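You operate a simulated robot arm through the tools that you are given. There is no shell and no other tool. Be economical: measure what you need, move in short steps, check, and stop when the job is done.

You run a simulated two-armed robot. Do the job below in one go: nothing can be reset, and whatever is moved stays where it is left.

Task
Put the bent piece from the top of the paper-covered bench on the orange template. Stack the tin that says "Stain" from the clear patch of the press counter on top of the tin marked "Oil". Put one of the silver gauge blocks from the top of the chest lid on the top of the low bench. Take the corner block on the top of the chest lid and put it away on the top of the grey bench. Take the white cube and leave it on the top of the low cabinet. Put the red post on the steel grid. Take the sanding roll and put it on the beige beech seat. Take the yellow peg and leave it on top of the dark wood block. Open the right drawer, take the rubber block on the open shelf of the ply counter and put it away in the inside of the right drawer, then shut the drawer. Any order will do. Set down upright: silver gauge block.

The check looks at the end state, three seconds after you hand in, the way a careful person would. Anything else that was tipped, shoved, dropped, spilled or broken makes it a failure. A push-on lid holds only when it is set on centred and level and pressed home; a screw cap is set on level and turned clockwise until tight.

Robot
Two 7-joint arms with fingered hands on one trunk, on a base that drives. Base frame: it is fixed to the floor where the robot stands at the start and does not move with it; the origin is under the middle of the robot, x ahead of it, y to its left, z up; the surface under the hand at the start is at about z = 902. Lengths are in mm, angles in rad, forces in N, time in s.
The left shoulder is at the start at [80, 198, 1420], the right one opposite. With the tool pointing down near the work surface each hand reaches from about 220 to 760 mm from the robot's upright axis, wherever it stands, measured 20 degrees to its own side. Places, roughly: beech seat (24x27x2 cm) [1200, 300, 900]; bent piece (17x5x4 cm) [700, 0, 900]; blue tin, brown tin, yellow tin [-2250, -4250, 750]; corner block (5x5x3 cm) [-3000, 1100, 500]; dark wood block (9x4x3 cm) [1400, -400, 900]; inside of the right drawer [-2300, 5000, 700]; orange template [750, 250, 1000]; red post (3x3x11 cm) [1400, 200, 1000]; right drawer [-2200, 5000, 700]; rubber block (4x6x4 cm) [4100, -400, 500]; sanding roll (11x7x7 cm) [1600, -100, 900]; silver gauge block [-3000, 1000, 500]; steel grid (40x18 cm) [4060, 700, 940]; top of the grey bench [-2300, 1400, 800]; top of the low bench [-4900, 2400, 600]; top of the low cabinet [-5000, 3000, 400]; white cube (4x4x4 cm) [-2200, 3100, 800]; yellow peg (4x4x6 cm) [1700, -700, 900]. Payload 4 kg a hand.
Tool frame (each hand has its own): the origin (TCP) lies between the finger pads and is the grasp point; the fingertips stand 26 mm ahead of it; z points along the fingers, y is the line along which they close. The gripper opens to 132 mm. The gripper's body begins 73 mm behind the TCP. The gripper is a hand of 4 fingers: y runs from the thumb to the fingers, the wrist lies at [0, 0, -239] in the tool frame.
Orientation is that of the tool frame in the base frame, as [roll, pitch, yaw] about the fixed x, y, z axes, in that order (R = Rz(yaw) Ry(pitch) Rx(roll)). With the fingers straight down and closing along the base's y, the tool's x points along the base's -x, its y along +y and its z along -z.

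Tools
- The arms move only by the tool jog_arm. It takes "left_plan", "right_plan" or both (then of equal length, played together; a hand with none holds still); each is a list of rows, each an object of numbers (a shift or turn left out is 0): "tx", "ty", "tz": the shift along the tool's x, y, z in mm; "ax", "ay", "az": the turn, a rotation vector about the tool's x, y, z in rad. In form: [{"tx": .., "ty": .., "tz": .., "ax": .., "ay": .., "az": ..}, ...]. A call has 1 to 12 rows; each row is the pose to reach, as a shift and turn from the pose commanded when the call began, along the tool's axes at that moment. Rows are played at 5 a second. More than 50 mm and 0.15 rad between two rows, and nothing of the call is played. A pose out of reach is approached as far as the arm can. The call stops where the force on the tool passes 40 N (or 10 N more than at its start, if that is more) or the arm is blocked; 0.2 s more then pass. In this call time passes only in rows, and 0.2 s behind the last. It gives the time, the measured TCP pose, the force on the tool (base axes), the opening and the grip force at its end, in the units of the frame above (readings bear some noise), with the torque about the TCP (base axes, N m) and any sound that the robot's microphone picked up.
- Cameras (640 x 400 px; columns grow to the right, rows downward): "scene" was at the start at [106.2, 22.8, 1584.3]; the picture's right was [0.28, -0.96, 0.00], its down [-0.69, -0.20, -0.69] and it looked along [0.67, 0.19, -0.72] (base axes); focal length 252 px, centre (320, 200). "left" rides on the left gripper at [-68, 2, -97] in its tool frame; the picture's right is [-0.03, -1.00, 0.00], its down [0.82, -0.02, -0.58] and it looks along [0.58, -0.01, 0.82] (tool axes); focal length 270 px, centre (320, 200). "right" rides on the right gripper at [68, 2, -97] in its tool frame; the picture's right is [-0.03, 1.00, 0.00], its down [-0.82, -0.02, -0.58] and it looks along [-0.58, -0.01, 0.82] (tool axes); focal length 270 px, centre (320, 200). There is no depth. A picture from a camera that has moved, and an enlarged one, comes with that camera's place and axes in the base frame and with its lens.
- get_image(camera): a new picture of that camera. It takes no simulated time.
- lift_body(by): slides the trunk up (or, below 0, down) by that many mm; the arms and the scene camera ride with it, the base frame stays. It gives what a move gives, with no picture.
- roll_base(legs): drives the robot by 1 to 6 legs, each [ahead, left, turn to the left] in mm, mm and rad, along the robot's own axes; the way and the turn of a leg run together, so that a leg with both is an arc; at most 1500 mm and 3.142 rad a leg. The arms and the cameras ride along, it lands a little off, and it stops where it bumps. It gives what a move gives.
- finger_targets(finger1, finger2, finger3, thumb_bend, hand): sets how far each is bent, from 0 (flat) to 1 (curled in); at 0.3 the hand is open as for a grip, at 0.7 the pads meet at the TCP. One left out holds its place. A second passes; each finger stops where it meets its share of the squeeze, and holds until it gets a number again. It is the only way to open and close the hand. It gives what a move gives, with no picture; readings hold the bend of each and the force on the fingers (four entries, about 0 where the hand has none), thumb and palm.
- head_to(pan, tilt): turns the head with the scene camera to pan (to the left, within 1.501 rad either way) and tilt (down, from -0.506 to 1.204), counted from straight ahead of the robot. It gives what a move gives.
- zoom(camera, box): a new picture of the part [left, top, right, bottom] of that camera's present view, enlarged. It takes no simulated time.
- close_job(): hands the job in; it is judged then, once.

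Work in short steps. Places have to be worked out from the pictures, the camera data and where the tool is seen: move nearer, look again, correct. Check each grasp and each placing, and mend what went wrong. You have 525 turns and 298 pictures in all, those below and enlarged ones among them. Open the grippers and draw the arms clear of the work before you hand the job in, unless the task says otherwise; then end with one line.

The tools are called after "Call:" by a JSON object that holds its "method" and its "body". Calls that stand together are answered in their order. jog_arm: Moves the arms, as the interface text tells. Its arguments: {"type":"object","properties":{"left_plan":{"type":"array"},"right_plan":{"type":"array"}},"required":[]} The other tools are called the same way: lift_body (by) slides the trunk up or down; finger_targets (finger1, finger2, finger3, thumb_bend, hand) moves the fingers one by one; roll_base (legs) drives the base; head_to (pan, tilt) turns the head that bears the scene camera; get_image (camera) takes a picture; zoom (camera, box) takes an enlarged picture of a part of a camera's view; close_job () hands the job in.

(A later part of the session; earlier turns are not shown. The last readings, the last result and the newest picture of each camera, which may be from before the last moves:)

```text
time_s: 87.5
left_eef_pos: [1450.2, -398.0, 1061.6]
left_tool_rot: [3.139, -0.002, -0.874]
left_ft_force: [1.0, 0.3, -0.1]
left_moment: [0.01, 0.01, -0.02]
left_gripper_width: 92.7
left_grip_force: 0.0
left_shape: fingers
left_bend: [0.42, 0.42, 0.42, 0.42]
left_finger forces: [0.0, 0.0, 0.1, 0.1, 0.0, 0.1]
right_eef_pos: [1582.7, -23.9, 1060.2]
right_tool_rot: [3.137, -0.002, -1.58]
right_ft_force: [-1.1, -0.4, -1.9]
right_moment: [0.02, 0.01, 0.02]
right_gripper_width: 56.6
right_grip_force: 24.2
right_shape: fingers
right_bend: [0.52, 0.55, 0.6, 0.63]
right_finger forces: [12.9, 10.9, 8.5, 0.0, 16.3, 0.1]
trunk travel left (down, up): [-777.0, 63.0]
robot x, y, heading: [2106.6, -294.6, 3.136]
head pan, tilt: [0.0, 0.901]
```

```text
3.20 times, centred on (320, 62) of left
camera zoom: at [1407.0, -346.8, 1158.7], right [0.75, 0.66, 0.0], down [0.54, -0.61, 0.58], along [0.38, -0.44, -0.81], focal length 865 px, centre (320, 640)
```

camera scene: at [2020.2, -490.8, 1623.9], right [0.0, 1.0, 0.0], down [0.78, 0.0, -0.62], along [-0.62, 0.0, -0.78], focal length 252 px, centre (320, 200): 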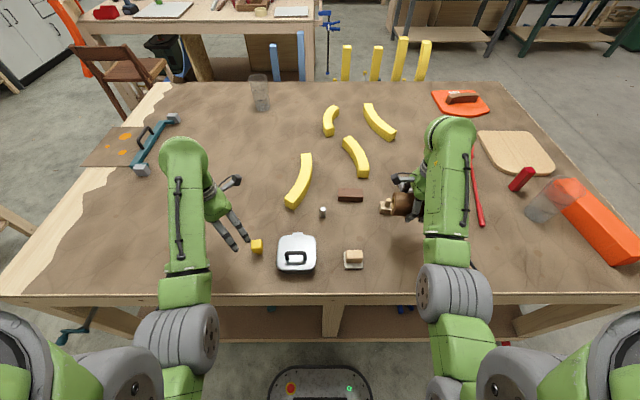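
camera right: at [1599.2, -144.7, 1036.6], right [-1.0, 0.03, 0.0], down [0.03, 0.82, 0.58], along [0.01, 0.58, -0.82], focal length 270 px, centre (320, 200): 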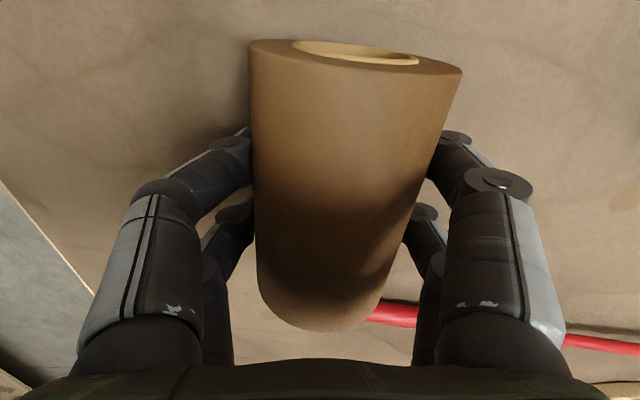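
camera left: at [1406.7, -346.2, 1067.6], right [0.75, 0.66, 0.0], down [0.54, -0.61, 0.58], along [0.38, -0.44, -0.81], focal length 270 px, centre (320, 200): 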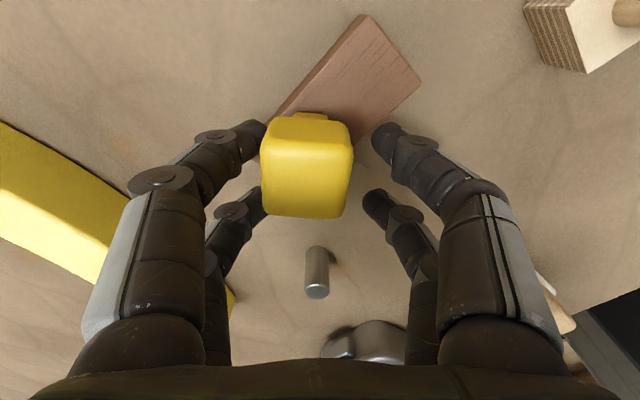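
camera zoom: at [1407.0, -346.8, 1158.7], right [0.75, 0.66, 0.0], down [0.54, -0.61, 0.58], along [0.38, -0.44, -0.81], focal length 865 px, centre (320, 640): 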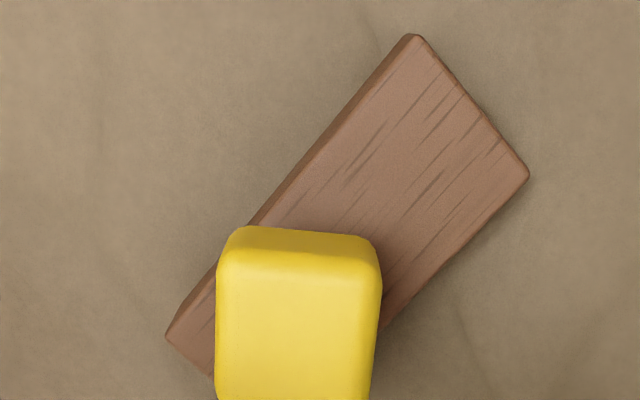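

Peg placed well. I draw the left hand back to its carry pose and raise the trunk.

Call:
{"method": "jog_arm", "body": {"left_plan": [{"tx": 36, "ty": 8, "tz": -5, "az": -0.145}, {"tx": 72, "ty": 17, "tz": -10, "az": -0.29}, {"tx": 108, "ty": 26, "tz": -10, "az": -0.435}, {"tx": 145, "ty": 34, "tz": -10, "az": -0.58}, {"tx": 181, "ty": 43, "tz": -10, "az": -0.725}, {"tx": 217, "ty": 51, "tz": -10, "az": -0.872}]}}

Call:
{"method": "lift_body", "body": {"by": 60}}

Call:
{"method": "finger_targets", "body": {"hand": "left", "finger1": 0.3, "finger2": 0.3, "finger3": 0.3, "thumb_bend": 0.3}}

```text
time_s: 88.9
left_eef_pos: [1552.5, -598.4, 1070.8]
left_tool_rot: [3.139, 0.001, 0.003]
left_ft_force: [0.2, -0.7, -0.2]
left_moment: [0.05, 0.02, 0.03]
left_gripper_width: 92.9
left_grip_force: 0.0
left_shape: fingers
left_bend: [0.42, 0.42, 0.42, 0.42]
left_finger forces: [0.0, 0.0, 0.0, 0.0, 0.0, 0.1]
right_eef_pos: [1583.8, -25.8, 1061.5]
right_tool_rot: [3.139, -0.004, -1.582]
right_ft_force: [0.0, -0.9, -0.9]
right_moment: [-0.01, 0.01, 0.01]
right_gripper_width: 56.8
right_grip_force: 24.3
right_shape: fingers
right_bend: [0.52, 0.55, 0.6, 0.63]
right_finger forces: [12.8, 10.9, 8.6, 0.0, 16.3, 0.0]
trunk travel left (down, up): [-777.0, 63.0]
robot x, y, heading: [2107.2, -289.2, 3.131]
head pan, tilt: [0.0, 0.901]
```

```text
time_s: 89.9
left_eef_pos: [1550.3, -596.7, 1129.9]
left_tool_rot: [3.139, 0.0, 0.001]
left_ft_force: [0.9, -0.4, 0.7]
left_moment: [0.02, 0.02, 0.01]
left_gripper_width: 92.6
left_grip_force: 0.0
left_shape: fingers
left_bend: [0.42, 0.42, 0.42, 0.42]
left_finger forces: [0.0, 0.1, 0.0, 0.0, 0.0, 0.0]
right_eef_pos: [1581.8, -23.8, 1119.4]
right_tool_rot: [3.138, -0.002, -1.581]
right_ft_force: [-0.2, -0.1, -1.1]
right_moment: [-0.02, 0.04, -0.06]
right_gripper_width: 56.8
right_grip_force: 24.6
right_shape: fingers
right_bend: [0.52, 0.55, 0.6, 0.63]
right_finger forces: [12.8, 10.9, 8.6, 0.1, 16.3, 0.0]
trunk travel left (down, up): [-837.0, 3.0]
robot x, y, heading: [2108.0, -294.6, 3.13]
head pan, tilt: [0.0, 0.901]
```

```text
time_s: 90.9
left_eef_pos: [1552.1, -596.6, 1130.5]
left_tool_rot: [3.139, 0.001, 0.0]
left_ft_force: [0.2, 0.4, -0.3]
left_moment: [0.03, 0.01, 0.02]
left_gripper_width: 132.3
left_grip_force: 0.0
left_shape: fingers
left_bend: [0.3, 0.3, 0.3, 0.3]
left_finger forces: [0.0, 0.1, 0.1, 0.0, 0.1, 0.1]
right_eef_pos: [1582.9, -24.1, 1119.7]
right_tool_rot: [3.139, -0.002, -1.579]
right_ft_force: [-0.4, -1.1, -1.7]
right_moment: [0.01, -0.02, -0.01]
right_gripper_width: 56.8
right_grip_force: 24.3
right_shape: fingers
right_bend: [0.52, 0.55, 0.6, 0.63]
right_finger forces: [12.8, 11.0, 8.6, 0.0, 16.3, 0.0]
trunk travel left (down, up): [-837.0, 3.0]
robot x, y, heading: [2108.7, -293.6, 3.135]
head pan, tilt: [0.0, 0.901]
```

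Now drive round to the bench's left end with the roll: back off, slide right, turn left a quarter, slide right.

Call:
{"method": "roll_base", "body": {"legs": [[-150, 0, 0], [0, -1290, 0], [0, 0, 1.571], [0, -797, 0]]}}

Call:
{"method": "get_image", "body": {"camera": "scene"}}

Call:
{"method": "get_image", "body": {"camera": "right"}}

```text
time_s: 106.2
left_eef_pos: [1776.8, 505.3, 1127.8]
left_tool_rot: [3.14, 0.0, 1.57]
left_ft_force: [-0.4, -0.4, 0.0]
left_moment: [-0.01, 0.02, -0.01]
left_gripper_width: 132.6
left_grip_force: 0.1
left_shape: fingers
left_bend: [0.3, 0.3, 0.3, 0.3]
left_finger forces: [0.0, 0.0, 0.0, 0.1, 0.1, 0.0]
right_eef_pos: [1204.1, 535.2, 1118.5]
right_tool_rot: [3.138, 0.0, -0.01]
right_ft_force: [0.6, 0.3, -1.5]
right_moment: [0.04, 0.03, 0.0]
right_gripper_width: 56.5
right_grip_force: 23.9
right_shape: fingers
right_bend: [0.52, 0.55, 0.6, 0.63]
right_finger forces: [12.4, 10.7, 8.4, 0.0, 15.9, 0.0]
trunk travel left (down, up): [-837.0, 3.0]
robot x, y, heading: [1473.5, 1063.9, -1.581]
head pan, tilt: [0.0, 0.901]
```

```text
248 pictures are left
camera scene: at [1471.7, 956.8, 1683.9], right [-1.0, 0.01, 0.0], down [0.01, 0.78, -0.62], along [-0.01, -0.62, -0.78], focal length 252 px, centre (320, 200)
```

scene: 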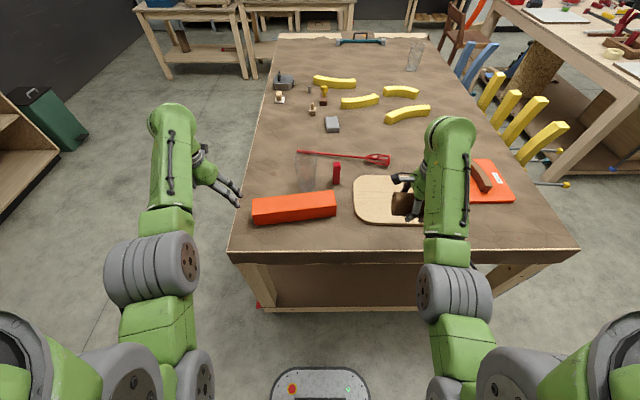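

```text
247 pictures are left
camera right: at [1273.1, 534.0, 1216.9], right [-0.04, -1.0, 0.0], down [-0.82, 0.03, 0.58], along [-0.58, 0.02, -0.82], focal length 270 px, centre (320, 200)
```

right: 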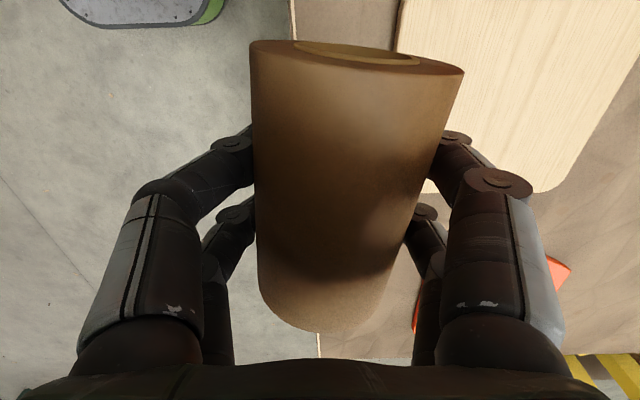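

The seat spans about x 1065–1329, y 211–460 (centre 1195,337). I drive forward 198 to bring the roll over it.

Call:
{"method": "roll_base", "body": {"legs": [[198, -9, 0]]}}

Call:
{"method": "get_image", "body": {"camera": "right"}}

Call:
{"method": "get_image", "body": {"camera": "scene"}}

```text
time_s: 107.8
left_eef_pos: [1767.6, 311.3, 1132.7]
left_tool_rot: [3.137, 0.006, 1.575]
left_ft_force: [-0.8, 0.4, 1.1]
left_moment: [-0.02, 0.0, 0.0]
left_gripper_width: 132.6
left_grip_force: 0.1
left_shape: fingers
left_bend: [0.3, 0.3, 0.3, 0.3]
left_finger forces: [0.1, 0.1, 0.1, 0.0, 0.0, 0.1]
right_eef_pos: [1195.2, 339.9, 1122.2]
right_tool_rot: [3.133, -0.002, -0.004]
right_ft_force: [0.3, 0.2, -2.1]
right_moment: [-0.02, 0.02, -0.04]
right_gripper_width: 55.8
right_grip_force: 23.8
right_shape: fingers
right_bend: [0.52, 0.55, 0.6, 0.63]
right_finger forces: [12.4, 10.7, 8.5, 0.1, 15.9, 0.1]
trunk travel left (down, up): [-837.0, 3.0]
robot x, y, heading: [1462.1, 866.3, -1.573]
head pan, tilt: [0.0, 0.901]
```

```text
246 pictures are left
camera right: at [1263.9, 338.7, 1219.0], right [-0.03, -1.0, 0.01], down [-0.82, 0.03, 0.58], along [-0.58, 0.01, -0.82], focal length 270 px, centre (320, 200)
```

right: 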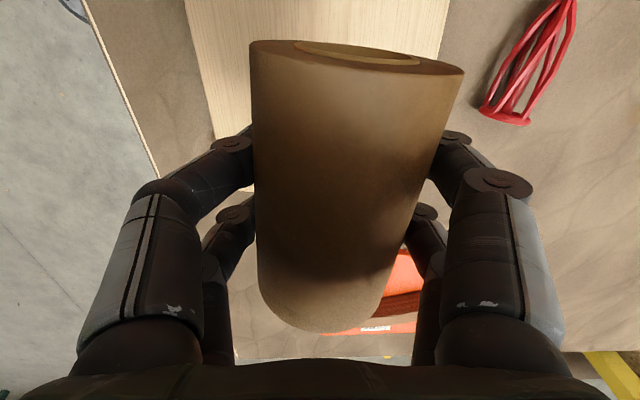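

```text
245 pictures are left
camera scene: at [1459.6, 764.6, 1684.4], right [-1.0, 0.0, 0.0], down [0.0, 0.78, -0.62], along [0.0, -0.62, -0.78], focal length 252 px, centre (320, 200)
```

scene: 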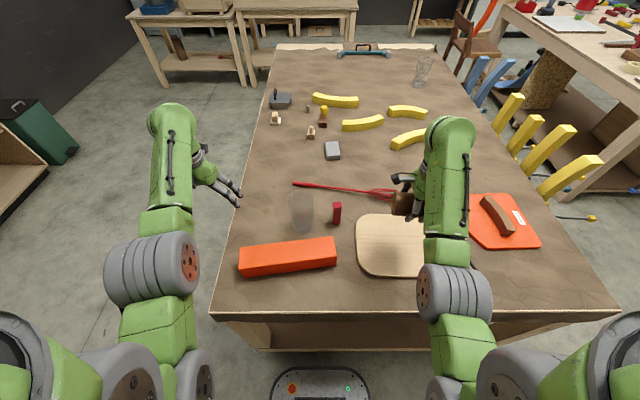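

The roll is over the seat's middle. I raise the left hand clear of the orange box, then lower the trunk.

Call:
{"method": "jog_arm", "body": {"left_plan": [{"tz": -30}, {"tz": -60}, {"tz": -90}]}}

Call:
{"method": "lift_body", "body": {"by": -148}}

Call:
{"method": "get_image", "body": {"camera": "right"}}

```text
time_s: 108.6
left_eef_pos: [1768.1, 309.7, 1222.8]
left_tool_rot: [3.137, 0.001, 1.574]
left_ft_force: [1.0, -0.3, 0.4]
left_moment: [-0.02, 0.03, 0.0]
left_gripper_width: 132.5
left_grip_force: 0.0
left_shape: fingers
left_bend: [0.3, 0.3, 0.3, 0.3]
left_finger forces: [0.0, 0.0, 0.0, 0.1, 0.0, 0.0]
right_eef_pos: [1196.0, 336.3, 1120.2]
right_tool_rot: [3.138, -0.002, -0.004]
right_ft_force: [-0.3, -0.7, -2.8]
right_moment: [-0.02, 0.03, 0.0]
right_gripper_width: 56.6
right_grip_force: 23.9
right_shape: fingers
right_bend: [0.52, 0.55, 0.6, 0.63]
right_finger forces: [12.4, 10.7, 8.6, 0.0, 16.0, 0.0]
trunk travel left (down, up): [-837.0, 3.0]
robot x, y, heading: [1461.7, 864.9, -1.577]
head pan, tilt: [0.0, 0.901]
```

```text
time_s: 110.3
left_eef_pos: [1768.3, 308.5, 1073.2]
left_tool_rot: [3.139, 0.001, 1.576]
left_ft_force: [-0.5, 0.0, 0.3]
left_moment: [-0.01, -0.02, 0.0]
left_gripper_width: 132.7
left_grip_force: 0.0
left_shape: fingers
left_bend: [0.3, 0.3, 0.3, 0.3]
left_finger forces: [0.0, 0.0, 0.0, 0.0, 0.1, 0.0]
right_eef_pos: [1194.4, 336.2, 971.8]
right_tool_rot: [3.139, -0.004, -0.006]
right_ft_force: [0.9, 1.1, -2.0]
right_moment: [0.01, 0.03, -0.02]
right_gripper_width: 56.5
right_grip_force: 23.4
right_shape: fingers
right_bend: [0.52, 0.55, 0.6, 0.63]
right_finger forces: [12.4, 10.7, 8.4, 0.0, 15.8, 0.0]
trunk travel left (down, up): [-689.0, 151.0]
robot x, y, heading: [1463.8, 864.9, -1.572]
head pan, tilt: [0.0, 0.901]
```

```text
244 pictures are left
camera right: at [1263.9, 334.2, 1068.8], right [-0.03, -1.0, 0.0], down [-0.82, 0.03, 0.58], along [-0.58, 0.01, -0.82], focal length 270 px, centre (320, 200)
```

right: 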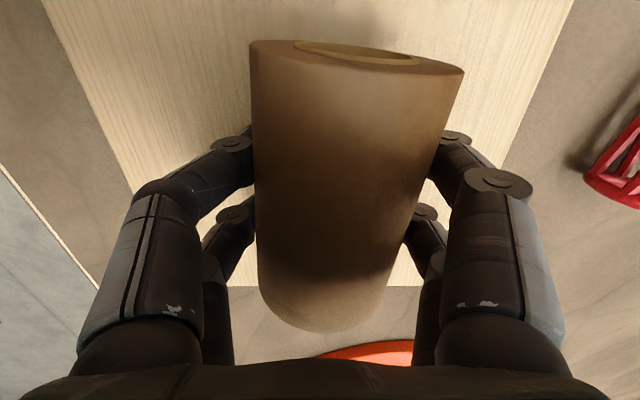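

Centred on the seat. Lowering in small steps.

Call:
{"method": "jog_arm", "body": {"right_plan": [{"tz": 3}, {"tz": 6}, {"tz": 8}, {"tz": 10}]}}

```text
time_s: 111.3
left_eef_pos: [1767.9, 308.7, 1072.8]
left_tool_rot: [3.138, 0.0, 1.575]
left_ft_force: [0.7, -0.5, 0.0]
left_moment: [-0.01, 0.04, -0.01]
left_gripper_width: 132.6
left_grip_force: 0.0
left_shape: fingers
left_bend: [0.3, 0.3, 0.3, 0.3]
left_finger forces: [0.1, 0.1, 0.0, 0.1, 0.1, 0.0]
right_eef_pos: [1195.3, 335.4, 961.2]
right_tool_rot: [3.137, -0.001, -0.006]
right_ft_force: [-0.3, -0.1, -1.8]
right_moment: [0.02, 0.0, -0.02]
right_gripper_width: 56.4
right_grip_force: 23.3
right_shape: fingers
right_bend: [0.52, 0.55, 0.6, 0.63]
right_finger forces: [12.3, 10.7, 8.4, 0.1, 15.8, 0.1]
trunk travel left (down, up): [-689.0, 151.0]
robot x, y, heading: [1461.6, 865.4, -1.576]
head pan, tilt: [0.0, 0.901]
```

Call:
{"method": "jog_arm", "body": {"right_plan": [{"tz": 1.5}, {"tz": 3}, {"tz": 4.5}]}}

```text
time_s: 112.1
left_eef_pos: [1769.0, 308.6, 1072.7]
left_tool_rot: [3.138, 0.002, 1.578]
left_ft_force: [0.2, 1.1, -0.7]
left_moment: [-0.02, 0.0, -0.04]
left_gripper_width: 132.7
left_grip_force: 0.0
left_shape: fingers
left_bend: [0.3, 0.3, 0.3, 0.3]
left_finger forces: [0.0, 0.0, 0.1, 0.0, 0.0, 0.0]
right_eef_pos: [1196.0, 336.4, 956.4]
right_tool_rot: [3.138, -0.002, -0.005]
right_ft_force: [0.0, 0.0, -1.7]
right_moment: [0.02, -0.01, 0.01]
right_gripper_width: 56.5
right_grip_force: 23.6
right_shape: fingers
right_bend: [0.52, 0.55, 0.6, 0.63]
right_finger forces: [12.4, 10.7, 8.5, 0.1, 15.9, 0.0]
trunk travel left (down, up): [-689.0, 151.0]
robot x, y, heading: [1463.1, 864.3, -1.578]
head pan, tilt: [0.0, 0.901]
```

Still free (weight −1.7 N). Continue down in 1.5 mm steps.

Call:
{"method": "jog_arm", "body": {"right_plan": [{"tz": 1.5}, {"tz": 3}, {"tz": 4.5}]}}

```text
time_s: 112.9
left_eef_pos: [1768.1, 309.9, 1075.7]
left_tool_rot: [3.14, 0.002, 1.577]
left_ft_force: [0.9, -0.1, 0.1]
left_moment: [0.02, -0.04, 0.0]
left_gripper_width: 132.5
left_grip_force: 0.1
left_shape: fingers
left_bend: [0.3, 0.3, 0.3, 0.3]
left_finger forces: [0.1, 0.0, 0.1, 0.0, 0.0, 0.1]
right_eef_pos: [1195.7, 335.9, 954.7]
right_tool_rot: [3.133, 0.0, -0.005]
right_ft_force: [-0.5, 0.9, 9.3]
right_moment: [-0.03, -0.08, -0.01]
right_gripper_width: 55.2
right_grip_force: 22.8
right_shape: fingers
right_bend: [0.52, 0.55, 0.6, 0.64]
right_finger forces: [11.2, 10.4, 8.0, 0.1, 15.7, 0.0]
trunk travel left (down, up): [-689.0, 151.0]
robot x, y, heading: [1463.1, 863.1, -1.573]
head pan, tilt: [0.0, 0.901]
```

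Contact. I ease up 1.5 mm and open slightly.

Call:
{"method": "jog_arm", "body": {"right_plan": [{"tz": -1.5}]}}

Call:
{"method": "finger_targets", "body": {"hand": "right", "finger1": 0.46, "finger2": 0.49, "finger3": 0.54, "thumb_bend": 0.58}}

Call:
{"method": "get_image", "body": {"camera": "right"}}

```text
time_s: 113.3
left_eef_pos: [1768.3, 309.5, 1073.2]
left_tool_rot: [3.137, 0.002, 1.576]
left_ft_force: [0.4, 0.3, -0.1]
left_moment: [0.02, 0.0, 0.02]
left_gripper_width: 132.2
left_grip_force: 0.0
left_shape: fingers
left_bend: [0.3, 0.3, 0.3, 0.3]
left_finger forces: [0.0, 0.1, 0.1, 0.1, 0.1, 0.0]
right_eef_pos: [1195.2, 336.6, 954.1]
right_tool_rot: [3.134, -0.003, -0.005]
right_ft_force: [-2.3, -0.1, 6.6]
right_moment: [-0.11, -0.07, -0.02]
right_gripper_width: 55.0
right_grip_force: 22.3
right_shape: fingers
right_bend: [0.52, 0.55, 0.6, 0.64]
right_finger forces: [11.9, 10.7, 7.9, 0.0, 14.9, 0.0]
trunk travel left (down, up): [-689.0, 151.0]
robot x, y, heading: [1463.3, 865.7, -1.573]
head pan, tilt: [0.0, 0.901]
```

```text
time_s: 114.3
left_eef_pos: [1767.1, 308.0, 1073.1]
left_tool_rot: [3.139, 0.003, 1.576]
left_ft_force: [1.0, 0.0, 0.3]
left_moment: [0.0, -0.02, -0.01]
left_gripper_width: 132.7
left_grip_force: 0.0
left_shape: fingers
left_bend: [0.3, 0.3, 0.3, 0.3]
left_finger forces: [0.1, 0.0, 0.0, 0.1, 0.0, 0.0]
right_eef_pos: [1195.8, 336.9, 952.7]
right_tool_rot: [3.138, -0.002, -0.006]
right_ft_force: [0.6, 0.8, 0.8]
right_moment: [-0.02, -0.01, 0.02]
right_gripper_width: 61.2
right_grip_force: 0.5
right_shape: fingers
right_bend: [0.46, 0.49, 0.54, 0.57]
right_finger forces: [0.0, 0.0, 0.0, 0.0, 0.4, 0.1]
trunk travel left (down, up): [-689.0, 151.0]
robot x, y, heading: [1459.4, 861.0, -1.574]
head pan, tilt: [0.0, 0.901]
```

```text
243 pictures are left
camera right: at [1264.1, 334.8, 1051.1], right [-0.03, -1.0, 0.0], down [-0.82, 0.03, 0.58], along [-0.58, 0.01, -0.82], focal length 270 px, centre (320, 200)
```

right: 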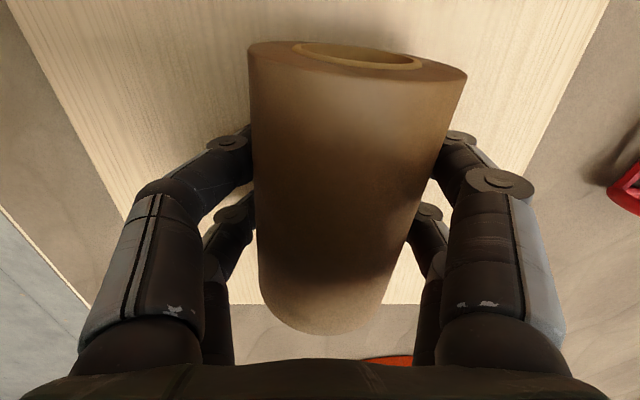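

The roll sits on the seat and hardly moved. I open fully and lift the trunk.

Call:
{"method": "finger_targets", "body": {"hand": "right", "finger1": 0.3, "finger2": 0.3, "finger3": 0.3, "thumb_bend": 0.3}}

Call:
{"method": "lift_body", "body": {"by": 148}}

Call:
{"method": "get_image", "body": {"camera": "right"}}

Call:
{"method": "get_image", "body": {"camera": "left"}}

Call:
{"method": "zoom", "body": {"camera": "scene", "box": [220, 170, 380, 270]}}

```text
time_s: 115.3
left_eef_pos: [1767.9, 309.3, 1072.5]
left_tool_rot: [3.137, 0.002, 1.576]
left_ft_force: [0.3, -0.1, 0.8]
left_moment: [-0.02, 0.0, 0.0]
left_gripper_width: 132.6
left_grip_force: 0.1
left_shape: fingers
left_bend: [0.3, 0.3, 0.3, 0.3]
left_finger forces: [0.1, 0.0, 0.1, 0.0, 0.1, 0.0]
right_eef_pos: [1195.9, 335.9, 954.9]
right_tool_rot: [3.137, -0.004, -0.004]
right_ft_force: [-0.3, -0.7, -0.1]
right_moment: [0.0, 0.0, -0.01]
right_gripper_width: 132.6
right_grip_force: 0.1
right_shape: fingers
right_bend: [0.3, 0.3, 0.3, 0.3]
right_finger forces: [0.1, 0.1, 0.0, 0.1, 0.0, 0.0]
trunk travel left (down, up): [-689.0, 151.0]
robot x, y, heading: [1461.1, 863.5, -1.574]
head pan, tilt: [0.0, 0.901]
```

```text
time_s: 117.0
left_eef_pos: [1767.7, 308.1, 1221.7]
left_tool_rot: [3.139, 0.001, 1.576]
left_ft_force: [-0.1, -0.2, -0.3]
left_moment: [0.02, 0.05, 0.0]
left_gripper_width: 132.4
left_grip_force: 0.0
left_shape: fingers
left_bend: [0.3, 0.3, 0.3, 0.3]
left_finger forces: [0.0, 0.0, 0.0, 0.0, 0.0, 0.0]
right_eef_pos: [1195.7, 336.0, 1102.2]
right_tool_rot: [3.138, -0.002, -0.006]
right_ft_force: [0.0, 0.6, 0.9]
right_moment: [-0.02, 0.03, 0.02]
right_gripper_width: 132.5
right_grip_force: 0.2
right_shape: fingers
right_bend: [0.3, 0.3, 0.3, 0.3]
right_finger forces: [0.1, 0.0, 0.0, 0.0, 0.1, 0.0]
trunk travel left (down, up): [-837.0, 3.0]
robot x, y, heading: [1457.7, 867.4, -1.572]
head pan, tilt: [0.0, 0.901]
```

```text
242 pictures are left
camera right: at [1264.0, 334.8, 1199.1], right [-0.03, -1.0, 0.0], down [-0.82, 0.03, 0.58], along [-0.58, 0.01, -0.82], focal length 270 px, centre (320, 200)
```

right: 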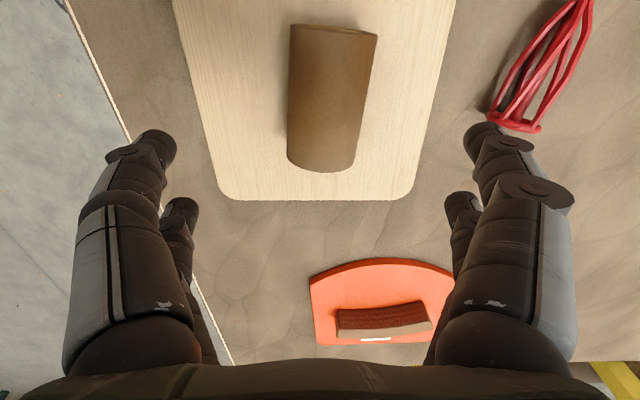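

```text
241 pictures are left
camera left: at [1771.2, 239.3, 1318.1], right [-1.0, -0.03, 0.0], down [-0.03, 0.82, 0.58], along [-0.01, 0.58, -0.82], focal length 270 px, centre (320, 200)
```

left: 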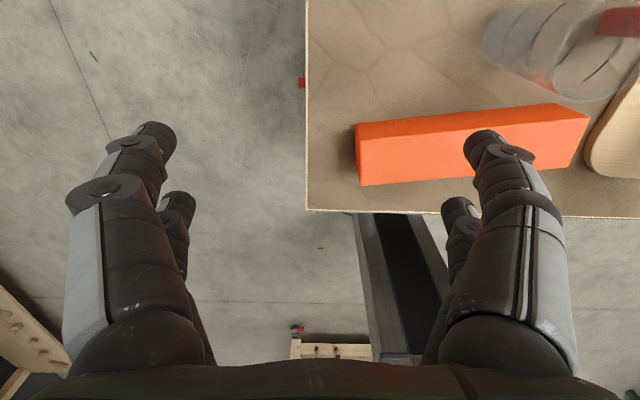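

```text
4.00 times, centred on (300, 220) of scene
camera zoom: at [1459.7, 758.0, 1683.9], right [-1.0, 0.0, 0.0], down [0.0, 0.78, -0.62], along [0.0, -0.62, -0.78], focal length 1007 px, centre (400, 120)
```

zoom: 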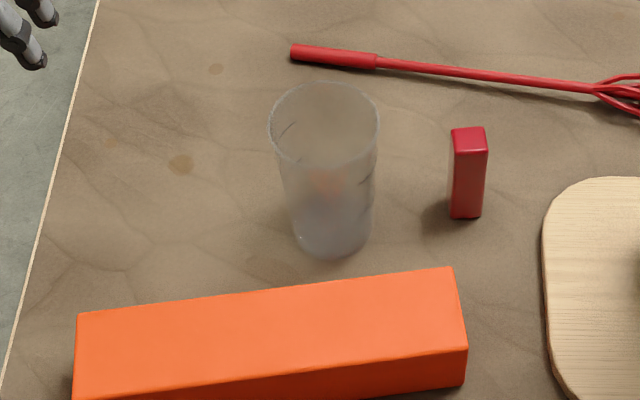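

Roll and bent piece lie well. The red post stands at (1399,243), with the glass 63 mm off on its +x side. I shift the base right 210 and bring the left hand over, turned to close along y.

Call:
{"method": "roll_base", "body": {"legs": [[0, -210, 0]]}}

Call:
{"method": "jog_arm", "body": {"left_plan": [{"tx": -6, "ty": -16, "tz": 9, "az": 0.143}, {"tx": -12, "ty": -32, "tz": 18, "az": 0.286}, {"tx": -18, "ty": -49, "tz": 27, "az": 0.429}, {"tx": -24, "ty": -65, "tz": 36, "az": 0.571}, {"tx": -30, "ty": -81, "tz": 45, "az": 0.714}, {"tx": -35, "ty": -97, "tz": 55, "az": 0.857}, {"tx": -41, "ty": -113, "tz": 64, "az": 1.0}, {"tx": -47, "ty": -130, "tz": 73, "az": 1.142}, {"tx": -53, "ty": -146, "tz": 82, "az": 1.285}, {"tx": -59, "ty": -162, "tz": 91, "az": 1.428}, {"tx": -65, "ty": -178, "tz": 100, "az": 1.571}]}}

Call:
{"method": "get_image", "body": {"camera": "left"}}

Call:
{"method": "get_image", "body": {"camera": "scene"}}

```text
time_s: 118.7
left_eef_pos: [1563.9, 307.8, 1220.6]
left_tool_rot: [3.141, 0.002, 1.574]
left_ft_force: [0.2, 0.3, 0.6]
left_moment: [0.01, 0.02, 0.04]
left_gripper_width: 132.5
left_grip_force: 0.2
left_shape: fingers
left_bend: [0.3, 0.3, 0.3, 0.3]
left_finger forces: [0.0, 0.1, 0.1, 0.0, 0.0, 0.0]
right_eef_pos: [989.4, 337.4, 1101.8]
right_tool_rot: [3.14, 0.003, -0.009]
right_ft_force: [-0.5, 0.4, 0.6]
right_moment: [0.01, 0.01, 0.0]
right_gripper_width: 132.4
right_grip_force: 0.1
right_shape: fingers
right_bend: [0.3, 0.3, 0.3, 0.3]
right_finger forces: [0.0, 0.0, 0.0, 0.0, 0.0, 0.1]
trunk travel left (down, up): [-837.0, 3.0]
robot x, y, heading: [1248.4, 864.3, -1.575]
head pan, tilt: [0.0, 0.901]
```

```text
time_s: 121.0
left_eef_pos: [1380.8, 243.1, 1119.9]
left_tool_rot: [3.14, -0.004, 0.0]
left_ft_force: [0.0, 0.6, 0.7]
left_moment: [0.0, -0.01, 0.0]
left_gripper_width: 132.4
left_grip_force: 0.1
left_shape: fingers
left_bend: [0.3, 0.3, 0.3, 0.3]
left_finger forces: [0.1, 0.0, 0.0, 0.0, 0.1, 0.1]
right_eef_pos: [985.0, 339.2, 1102.6]
right_tool_rot: [3.139, -0.002, -0.008]
right_ft_force: [0.3, 0.2, -0.4]
right_moment: [0.0, 0.04, -0.01]
right_gripper_width: 132.4
right_grip_force: 0.0
right_shape: fingers
right_bend: [0.3, 0.3, 0.3, 0.3]
right_finger forces: [0.0, 0.0, 0.0, 0.1, 0.1, 0.0]
trunk travel left (down, up): [-837.0, 3.0]
robot x, y, heading: [1253.3, 863.2, -1.58]
head pan, tilt: [0.0, 0.901]
```

```text
239 pictures are left
camera left: at [1313.8, 240.0, 1217.4], right [-0.02, 1.0, 0.0], down [0.81, 0.02, 0.58], along [0.58, 0.01, -0.81], focal length 270 px, centre (320, 200)
```

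left: 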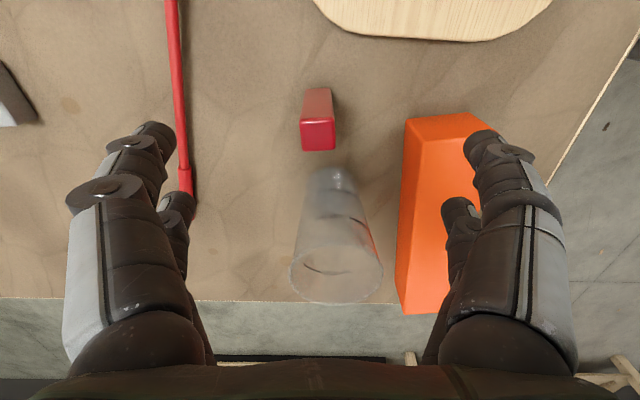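

```text
238 pictures are left
camera scene: at [1250.3, 759.0, 1683.9], right [-1.0, 0.01, 0.0], down [0.01, 0.78, -0.62], along [0.0, -0.62, -0.78], focal length 252 px, centre (320, 200)
```

scene: 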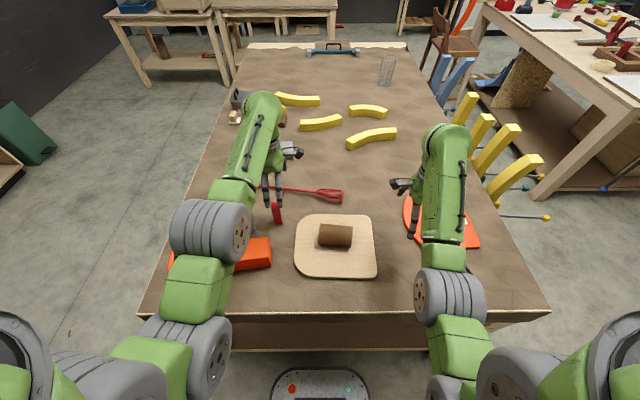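

The post lines up with the outer finger row. I narrow the fingers and go down beside it.

Call:
{"method": "finger_targets", "body": {"hand": "left", "finger1": 0.42, "finger2": 0.42, "finger3": 0.42, "thumb_bend": 0.42}}

Call:
{"method": "jog_arm", "body": {"left_plan": [{"tx": -1, "ty": 2, "tz": 40}, {"tx": -2, "ty": 2, "tz": 80}]}}

Call:
{"method": "get_image", "body": {"camera": "left"}}

```text
time_s: 122.0
left_eef_pos: [1381.3, 243.1, 1120.2]
left_tool_rot: [3.14, -0.004, 0.002]
left_ft_force: [-0.5, -1.0, -0.1]
left_moment: [-0.03, 0.03, 0.0]
left_gripper_width: 93.6
left_grip_force: 0.1
left_shape: fingers
left_bend: [0.42, 0.42, 0.42, 0.42]
left_finger forces: [0.1, 0.0, 0.1, 0.0, 0.0, 0.0]
right_eef_pos: [986.0, 340.5, 1102.2]
right_tool_rot: [3.137, -0.002, -0.009]
right_ft_force: [0.8, -0.3, 0.4]
right_moment: [-0.01, -0.02, -0.01]
right_gripper_width: 132.2
right_grip_force: 0.1
right_shape: fingers
right_bend: [0.3, 0.3, 0.3, 0.3]
right_finger forces: [0.1, 0.1, 0.0, 0.0, 0.1, 0.0]
trunk travel left (down, up): [-837.0, 3.0]
robot x, y, heading: [1253.2, 865.7, -1.579]
head pan, tilt: [0.0, 0.901]
```

```text
time_s: 122.7
left_eef_pos: [1377.9, 239.7, 1040.1]
left_tool_rot: [-3.141, -0.003, 0.001]
left_ft_force: [-0.5, -0.7, -0.1]
left_moment: [-0.01, 0.0, 0.02]
left_gripper_width: 93.3
left_grip_force: 0.1
left_shape: fingers
left_bend: [0.42, 0.42, 0.42, 0.42]
left_finger forces: [0.1, 0.1, 0.1, 0.0, 0.1, 0.0]
right_eef_pos: [985.5, 338.1, 1101.8]
right_tool_rot: [3.138, -0.002, -0.008]
right_ft_force: [0.1, 0.0, 0.4]
right_moment: [0.0, -0.04, 0.03]
right_gripper_width: 132.3
right_grip_force: 0.1
right_shape: fingers
right_bend: [0.3, 0.3, 0.3, 0.3]
right_finger forces: [0.0, 0.0, 0.0, 0.0, 0.0, 0.0]
trunk travel left (down, up): [-837.0, 3.0]
robot x, y, heading: [1250.5, 862.7, -1.58]
head pan, tilt: [0.0, 0.901]
```

```text
237 pictures are left
camera left: at [1310.7, 238.0, 1137.2], right [-0.03, 1.0, 0.0], down [0.81, 0.02, 0.58], along [0.58, 0.01, -0.81], focal length 270 px, centre (320, 200)
```

left: 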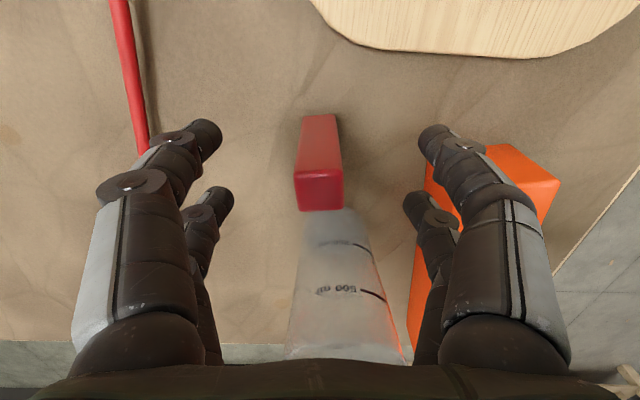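

Aligned. Down another 65 mm, then close.

Call:
{"method": "jog_arm", "body": {"left_plan": [{"tx": -1, "tz": 25}, {"tx": -1, "tz": 45}, {"tx": -1, "tz": 65}]}}

Call:
{"method": "finger_targets", "body": {"hand": "left", "finger1": 0.7, "finger2": 0.7, "finger3": 0.7, "thumb_bend": 0.7}}

Call:
{"method": "get_image", "body": {"camera": "left"}}

```text
time_s: 123.5
left_eef_pos: [1376.9, 240.1, 975.2]
left_tool_rot: [3.139, -0.005, 0.002]
left_ft_force: [-0.4, -0.8, -0.6]
left_moment: [0.0, 0.0, 0.03]
left_gripper_width: 93.5
left_grip_force: 0.0
left_shape: fingers
left_bend: [0.42, 0.42, 0.42, 0.42]
left_finger forces: [0.0, 0.0, 0.0, 0.1, 0.0, 0.0]
right_eef_pos: [985.8, 338.2, 1100.9]
right_tool_rot: [3.138, -0.001, -0.008]
right_ft_force: [0.0, -0.2, 0.3]
right_moment: [0.01, -0.01, 0.02]
right_gripper_width: 132.7
right_grip_force: 0.1
right_shape: fingers
right_bend: [0.3, 0.3, 0.3, 0.3]
right_finger forces: [0.0, 0.0, 0.1, 0.0, 0.1, 0.0]
trunk travel left (down, up): [-837.0, 3.0]
robot x, y, heading: [1255.6, 865.1, -1.583]
head pan, tilt: [0.0, 0.901]
```

```text
time_s: 124.5
left_eef_pos: [1378.3, 240.5, 974.7]
left_tool_rot: [3.139, -0.002, 0.003]
left_ft_force: [-0.2, -0.2, 0.3]
left_moment: [-0.02, -0.01, -0.01]
left_gripper_width: 1.7
left_grip_force: 5.7
left_shape: fingers
left_bend: [0.7, 0.62, 0.62, 0.7]
left_finger forces: [0.1, 5.9, 5.9, 0.0, 0.0, 0.0]
right_eef_pos: [985.7, 338.9, 1102.2]
right_tool_rot: [3.138, -0.002, -0.009]
right_ft_force: [0.0, -0.3, 0.1]
right_moment: [-0.02, 0.0, 0.01]
right_gripper_width: 132.3
right_grip_force: 0.0
right_shape: fingers
right_bend: [0.3, 0.3, 0.3, 0.3]
right_finger forces: [0.1, 0.1, 0.0, 0.0, 0.1, 0.0]
trunk travel left (down, up): [-837.0, 3.0]
robot x, y, heading: [1255.2, 866.4, -1.58]
head pan, tilt: [0.0, 0.901]
```

```text
236 pictures are left
camera left: at [1309.6, 238.5, 1072.1], right [-0.03, 1.0, 0.0], down [0.81, 0.02, 0.58], along [0.58, 0.01, -0.81], focal length 270 px, centre (320, 200)
```

left: 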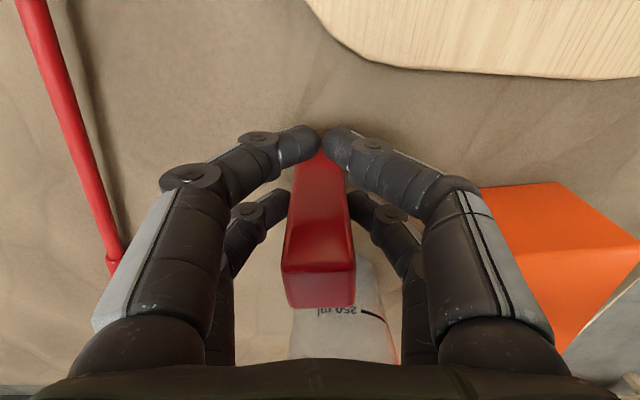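

Fingers 2 and 3 hold the post. I lift it straight up.

Call:
{"method": "jog_arm", "body": {"left_plan": [{"tz": -25}, {"tz": -60}, {"tz": -100}, {"tz": -140}]}}

Call:
{"method": "get_image", "body": {"camera": "left"}}

```text
time_s: 125.5
left_eef_pos: [1376.4, 242.5, 1115.2]
left_tool_rot: [3.141, -0.006, 0.004]
left_ft_force: [-0.3, 0.2, 0.0]
left_moment: [0.02, 0.0, -0.01]
left_gripper_width: 1.5
left_grip_force: 5.8
left_shape: fingers
left_bend: [0.7, 0.62, 0.62, 0.7]
left_finger forces: [0.0, 5.9, 5.9, 0.1, 0.2, 0.0]
right_eef_pos: [984.3, 338.8, 1101.2]
right_tool_rot: [3.138, -0.002, -0.01]
right_ft_force: [-0.1, 0.3, 1.5]
right_moment: [-0.02, -0.01, -0.01]
right_gripper_width: 132.5
right_grip_force: 0.1
right_shape: fingers
right_bend: [0.3, 0.3, 0.3, 0.3]
right_finger forces: [0.0, 0.1, 0.1, 0.1, 0.1, 0.0]
trunk travel left (down, up): [-837.0, 3.0]
robot x, y, heading: [1252.5, 867.2, -1.574]
head pan, tilt: [0.0, 0.901]
```

```text
235 pictures are left
camera left: at [1308.1, 240.2, 1211.4], right [-0.03, 1.0, 0.0], down [0.81, 0.02, 0.58], along [0.58, 0.01, -0.81], focal length 270 px, centre (320, 200)
```

left: 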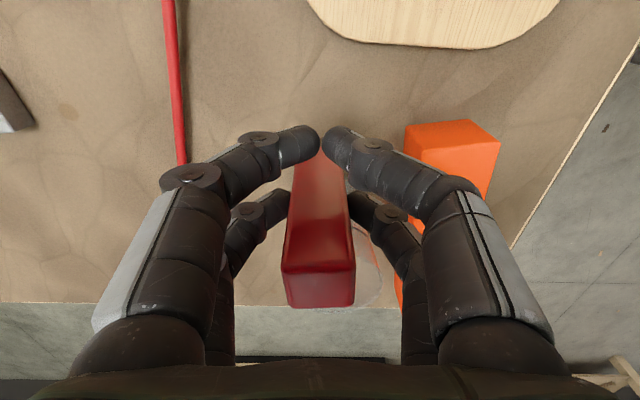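

Post held. I back off, turn left to face +x and drive toward the counters.

Call:
{"method": "roll_base", "body": {"legs": [[-250, 0, 0], [0, 0, 1.575], [1200, 0, 0]]}}

Call:
{"method": "head_to", "body": {"pan": 0.0, "tilt": 0.6}}

Call:
{"method": "get_image", "body": {"camera": "scene"}}

```text
time_s: 136.5
left_eef_pos: [3041.0, 1109.2, 1115.6]
left_tool_rot: [3.139, -0.004, 1.5]
left_ft_force: [0.4, 0.6, -1.0]
left_moment: [0.01, -0.05, 0.0]
left_gripper_width: 1.7
left_grip_force: 5.3
left_shape: fingers
left_bend: [0.7, 0.63, 0.63, 0.7]
left_finger forces: [0.1, 5.5, 5.6, 0.0, 0.0, 0.0]
right_eef_pos: [2917.6, 726.7, 1102.8]
right_tool_rot: [3.135, -0.002, 1.491]
right_ft_force: [-0.3, 0.1, 0.5]
right_moment: [-0.03, 0.02, 0.04]
right_gripper_width: 132.6
right_grip_force: 0.0
right_shape: fingers
right_bend: [0.3, 0.3, 0.3, 0.3]
right_finger forces: [0.0, 0.1, 0.0, 0.0, 0.0, 0.1]
trunk travel left (down, up): [-837.0, 3.0]
robot x, y, heading: [2411.7, 1033.8, -0.079]
head pan, tilt: [0.0, 0.901]
```

```text
time_s: 137.3
left_eef_pos: [3042.7, 1107.5, 1114.7]
left_tool_rot: [3.139, -0.006, 1.5]
left_ft_force: [-0.4, -0.8, -1.0]
left_moment: [-0.06, -0.03, 0.02]
left_gripper_width: 1.3
left_grip_force: 4.8
left_shape: fingers
left_bend: [0.7, 0.63, 0.63, 0.7]
left_finger forces: [0.0, 5.6, 5.5, 0.0, 0.0, 0.0]
right_eef_pos: [2918.4, 726.3, 1101.9]
right_tool_rot: [3.138, -0.003, 1.49]
right_ft_force: [-0.2, -0.2, -0.3]
right_moment: [-0.01, 0.03, 0.0]
right_gripper_width: 132.6
right_grip_force: 0.1
right_shape: fingers
right_bend: [0.3, 0.3, 0.3, 0.3]
right_finger forces: [0.0, 0.0, 0.0, 0.0, 0.0, 0.0]
trunk travel left (down, up): [-837.0, 3.0]
robot x, y, heading: [2414.2, 1033.6, -0.083]
head pan, tilt: [0.0, 0.6]
```

```text
234 pictures are left
camera scene: at [2530.2, 1022.4, 1708.6], right [-0.08, -1.0, 0.0], down [-0.56, 0.05, -0.82], along [0.82, -0.07, -0.57], focal length 252 px, centre (320, 200)
```

scene: 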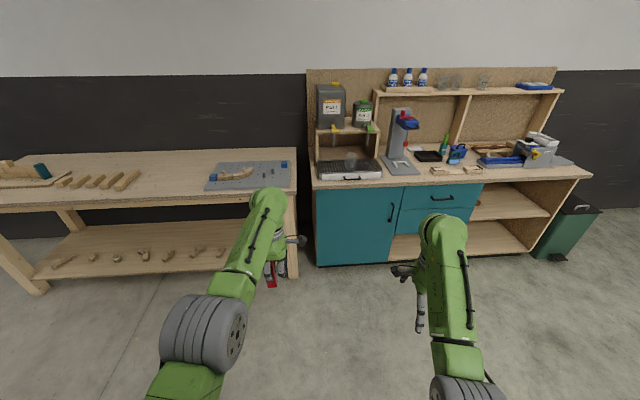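

The dark rack on the counter at (350,170) may be the steel grid; I zoom there and on the open shelf.

Call:
{"method": "zoom", "body": {"camera": "scene", "box": [300, 130, 400, 192]}}

Call:
{"method": "zoom", "body": {"camera": "scene", "box": [380, 100, 600, 260]}}

```text
6.40 times, centred on (350, 161) of scene
camera zoom: at [2530.2, 1022.4, 1708.6], right [-0.08, -1.0, 0.0], down [-0.56, 0.05, -0.82], along [0.82, -0.07, -0.57], focal length 1610 px, centre (128, 450)
```

zoom: 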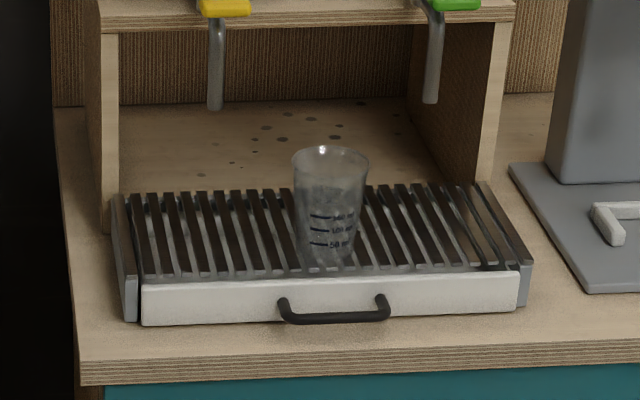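

```text
2.50 times, centred on (490, 180) of scene
camera zoom: at [2530.2, 1022.4, 1708.6], right [-0.08, -1.0, 0.0], down [-0.56, 0.05, -0.82], along [0.82, -0.07, -0.57], focal length 629 px, centre (-105, 250)
```

zoom: 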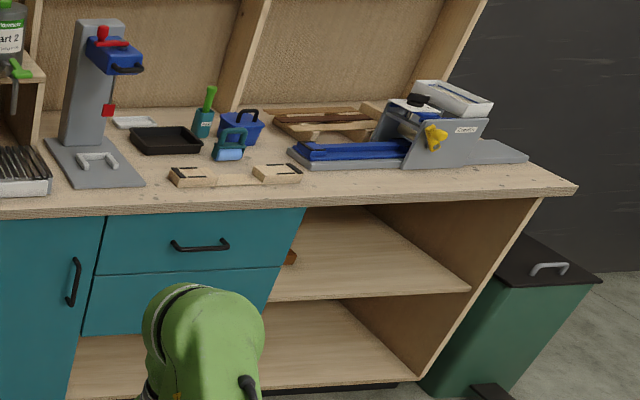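

The slatted steel grid is at x 3925–4110, y 510–888 with a small glass in the middle; I'll stand the post on its left part near (3970,815). First I retract the right hand so it clears the press tower, then straighten and drive up.

Call:
{"method": "jog_arm", "body": {"right_plan": [{"ty": -44}, {"ty": -88}, {"ty": -132}, {"ty": -176}, {"ty": -200}]}}

Call:
{"method": "roll_base", "body": {"legs": [[0, 0, 0.08], [800, -362, 0]]}}

Call:
{"method": "get_image", "body": {"camera": "scene"}}

```text
time_s: 138.4
left_eef_pos: [3042.6, 1108.5, 1116.3]
left_tool_rot: [3.139, -0.003, 1.501]
left_ft_force: [-0.1, 0.1, -0.5]
left_moment: [0.0, -0.02, 0.02]
left_gripper_width: 1.4
left_grip_force: 5.6
left_shape: fingers
left_bend: [0.7, 0.63, 0.63, 0.7]
left_finger forces: [0.0, 5.6, 5.7, 0.0, 0.1, 0.0]
right_eef_pos: [2811.2, 721.2, 1184.4]
right_tool_rot: [2.88, 0.063, 1.495]
right_ft_force: [-0.4, -0.2, 0.7]
right_moment: [0.03, 0.0, -0.03]
right_gripper_width: 132.8
right_grip_force: 0.1
right_shape: fingers
right_bend: [0.3, 0.3, 0.3, 0.3]
right_finger forces: [0.1, 0.0, 0.1, 0.0, 0.0, 0.0]
trunk travel left (down, up): [-837.0, 3.0]
robot x, y, heading: [2412.3, 1031.1, -0.082]
head pan, tilt: [0.0, 0.6]
stopped in row 5 (right hand): the arm was blocked; the commanded pose is now the measured one
```

```text
time_s: 143.6
left_eef_pos: [3860.5, 807.1, 1115.8]
left_tool_rot: [3.14, -0.003, 1.583]
left_ft_force: [-0.7, -0.1, 0.0]
left_moment: [-0.01, 0.02, 0.01]
left_gripper_width: 1.4
left_grip_force: 5.2
left_shape: fingers
left_bend: [0.7, 0.63, 0.63, 0.7]
left_finger forces: [0.1, 5.5, 5.5, 0.0, 0.0, 0.0]
right_eef_pos: [3661.8, 402.3, 1184.9]
right_tool_rot: [2.878, 0.063, 1.579]
right_ft_force: [0.2, -0.2, -0.3]
right_moment: [-0.03, -0.03, -0.03]
right_gripper_width: 132.8
right_grip_force: 0.1
right_shape: fingers
right_bend: [0.3, 0.3, 0.3, 0.3]
right_finger forces: [0.0, 0.0, 0.0, 0.0, 0.0, 0.0]
trunk travel left (down, up): [-837.0, 3.0]
robot x, y, heading: [3240.9, 679.1, 0.002]
head pan, tilt: [0.0, 0.6]
```

```text
231 pictures are left
camera scene: at [3355.2, 679.7, 1708.8], right [0.0, -1.0, 0.0], down [-0.56, 0.0, -0.83], along [0.83, 0.0, -0.56], focal length 252 px, centre (320, 200)
```

scene: 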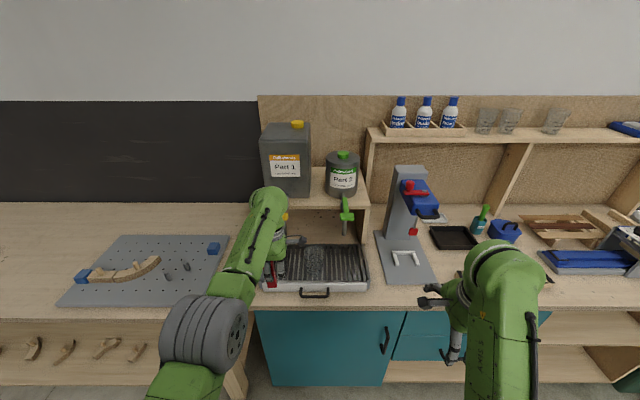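

The grid centre is nearer x≈4050. I drive forward 150, which puts the post over its left part at about x=4010, y=820.

Call:
{"method": "roll_base", "body": {"legs": [[150, -5, 0]]}}

Call:
{"method": "get_image", "body": {"camera": "left"}}

Call:
{"method": "head_to", "body": {"pan": 0.15, "tilt": 0.75}}

Call:
{"method": "zoom", "body": {"camera": "scene", "box": [220, 120, 420, 245]}}

```text
time_s: 144.8
left_eef_pos: [3954.4, 805.4, 1100.7]
left_tool_rot: [-3.101, -0.016, 1.569]
left_ft_force: [-26.9, 0.1, -1.2]
left_moment: [-0.09, -2.39, -0.03]
left_gripper_width: 0.8
left_grip_force: 19.6
left_shape: fingers
left_bend: [0.7, 0.62, 0.62, 0.7]
left_finger forces: [0.0, 6.0, 5.9, 0.0, 0.0, 26.7]
right_eef_pos: [3768.4, 400.2, 1184.2]
right_tool_rot: [2.879, 0.061, 1.58]
right_ft_force: [0.1, -0.1, 0.2]
right_moment: [-0.02, 0.05, 0.01]
right_gripper_width: 132.7
right_grip_force: 0.1
right_shape: fingers
right_bend: [0.3, 0.3, 0.3, 0.3]
right_finger forces: [0.0, 0.0, 0.0, 0.0, 0.0, 0.0]
trunk travel left (down, up): [-837.0, 3.0]
robot x, y, heading: [3345.4, 677.8, 0.007]
head pan, tilt: [0.0, 0.6]
stopped in leg 1: the force on the tool passed its limit at 186 N (the readings are from after the stop); the commanded pose is now the measured one
```

```text
230 pictures are left
camera left: at [3961.9, 735.2, 1196.0], right [-1.0, -0.03, 0.04], down [0.0, 0.81, 0.59], along [-0.05, 0.59, -0.81], focal length 270 px, centre (320, 200)
```

left: 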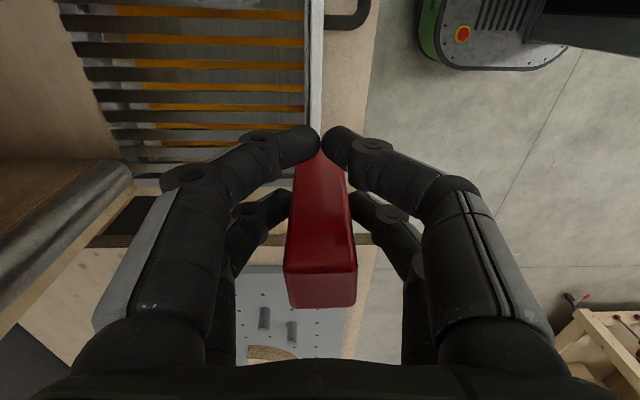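

```text
time_s: 145.5
left_eef_pos: [3954.1, 804.9, 1104.2]
left_tool_rot: [-3.11, -0.014, 1.574]
left_ft_force: [-0.6, 0.1, 0.0]
left_moment: [-0.01, -0.07, -0.03]
left_gripper_width: 1.1
left_grip_force: 6.6
left_shape: fingers
left_bend: [0.7, 0.62, 0.62, 0.7]
left_finger forces: [0.0, 5.9, 6.0, 0.1, 0.0, 1.0]
right_eef_pos: [3765.3, 397.9, 1185.5]
right_tool_rot: [2.874, 0.061, 1.581]
right_ft_force: [0.5, -0.6, -0.6]
right_moment: [-0.02, -0.01, -0.03]
right_gripper_width: 132.8
right_grip_force: 0.1
right_shape: fingers
right_bend: [0.3, 0.3, 0.3, 0.3]
right_finger forces: [0.1, 0.0, 0.0, 0.0, 0.1, 0.0]
trunk travel left (down, up): [-837.0, 3.0]
robot x, y, heading: [3342.9, 679.2, 0.003]
head pan, tilt: [0.15, 0.75]
```

```text
3.20 times, centred on (320, 182) of scene
camera zoom: at [3451.6, 688.4, 1695.8], right [0.15, -0.99, 0.0], down [-0.67, -0.1, -0.73], along [0.72, 0.11, -0.68], focal length 805 px, centre (320, 256)
```

zoom: 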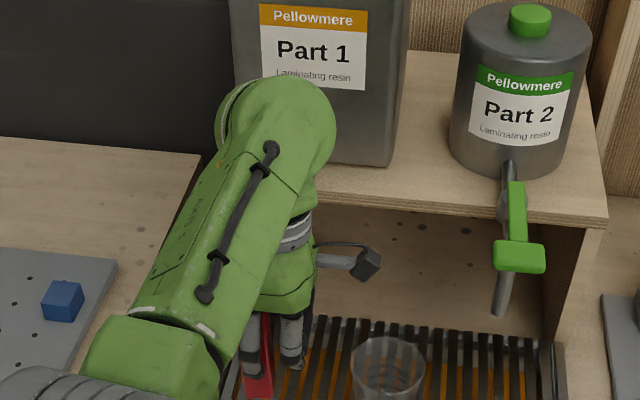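

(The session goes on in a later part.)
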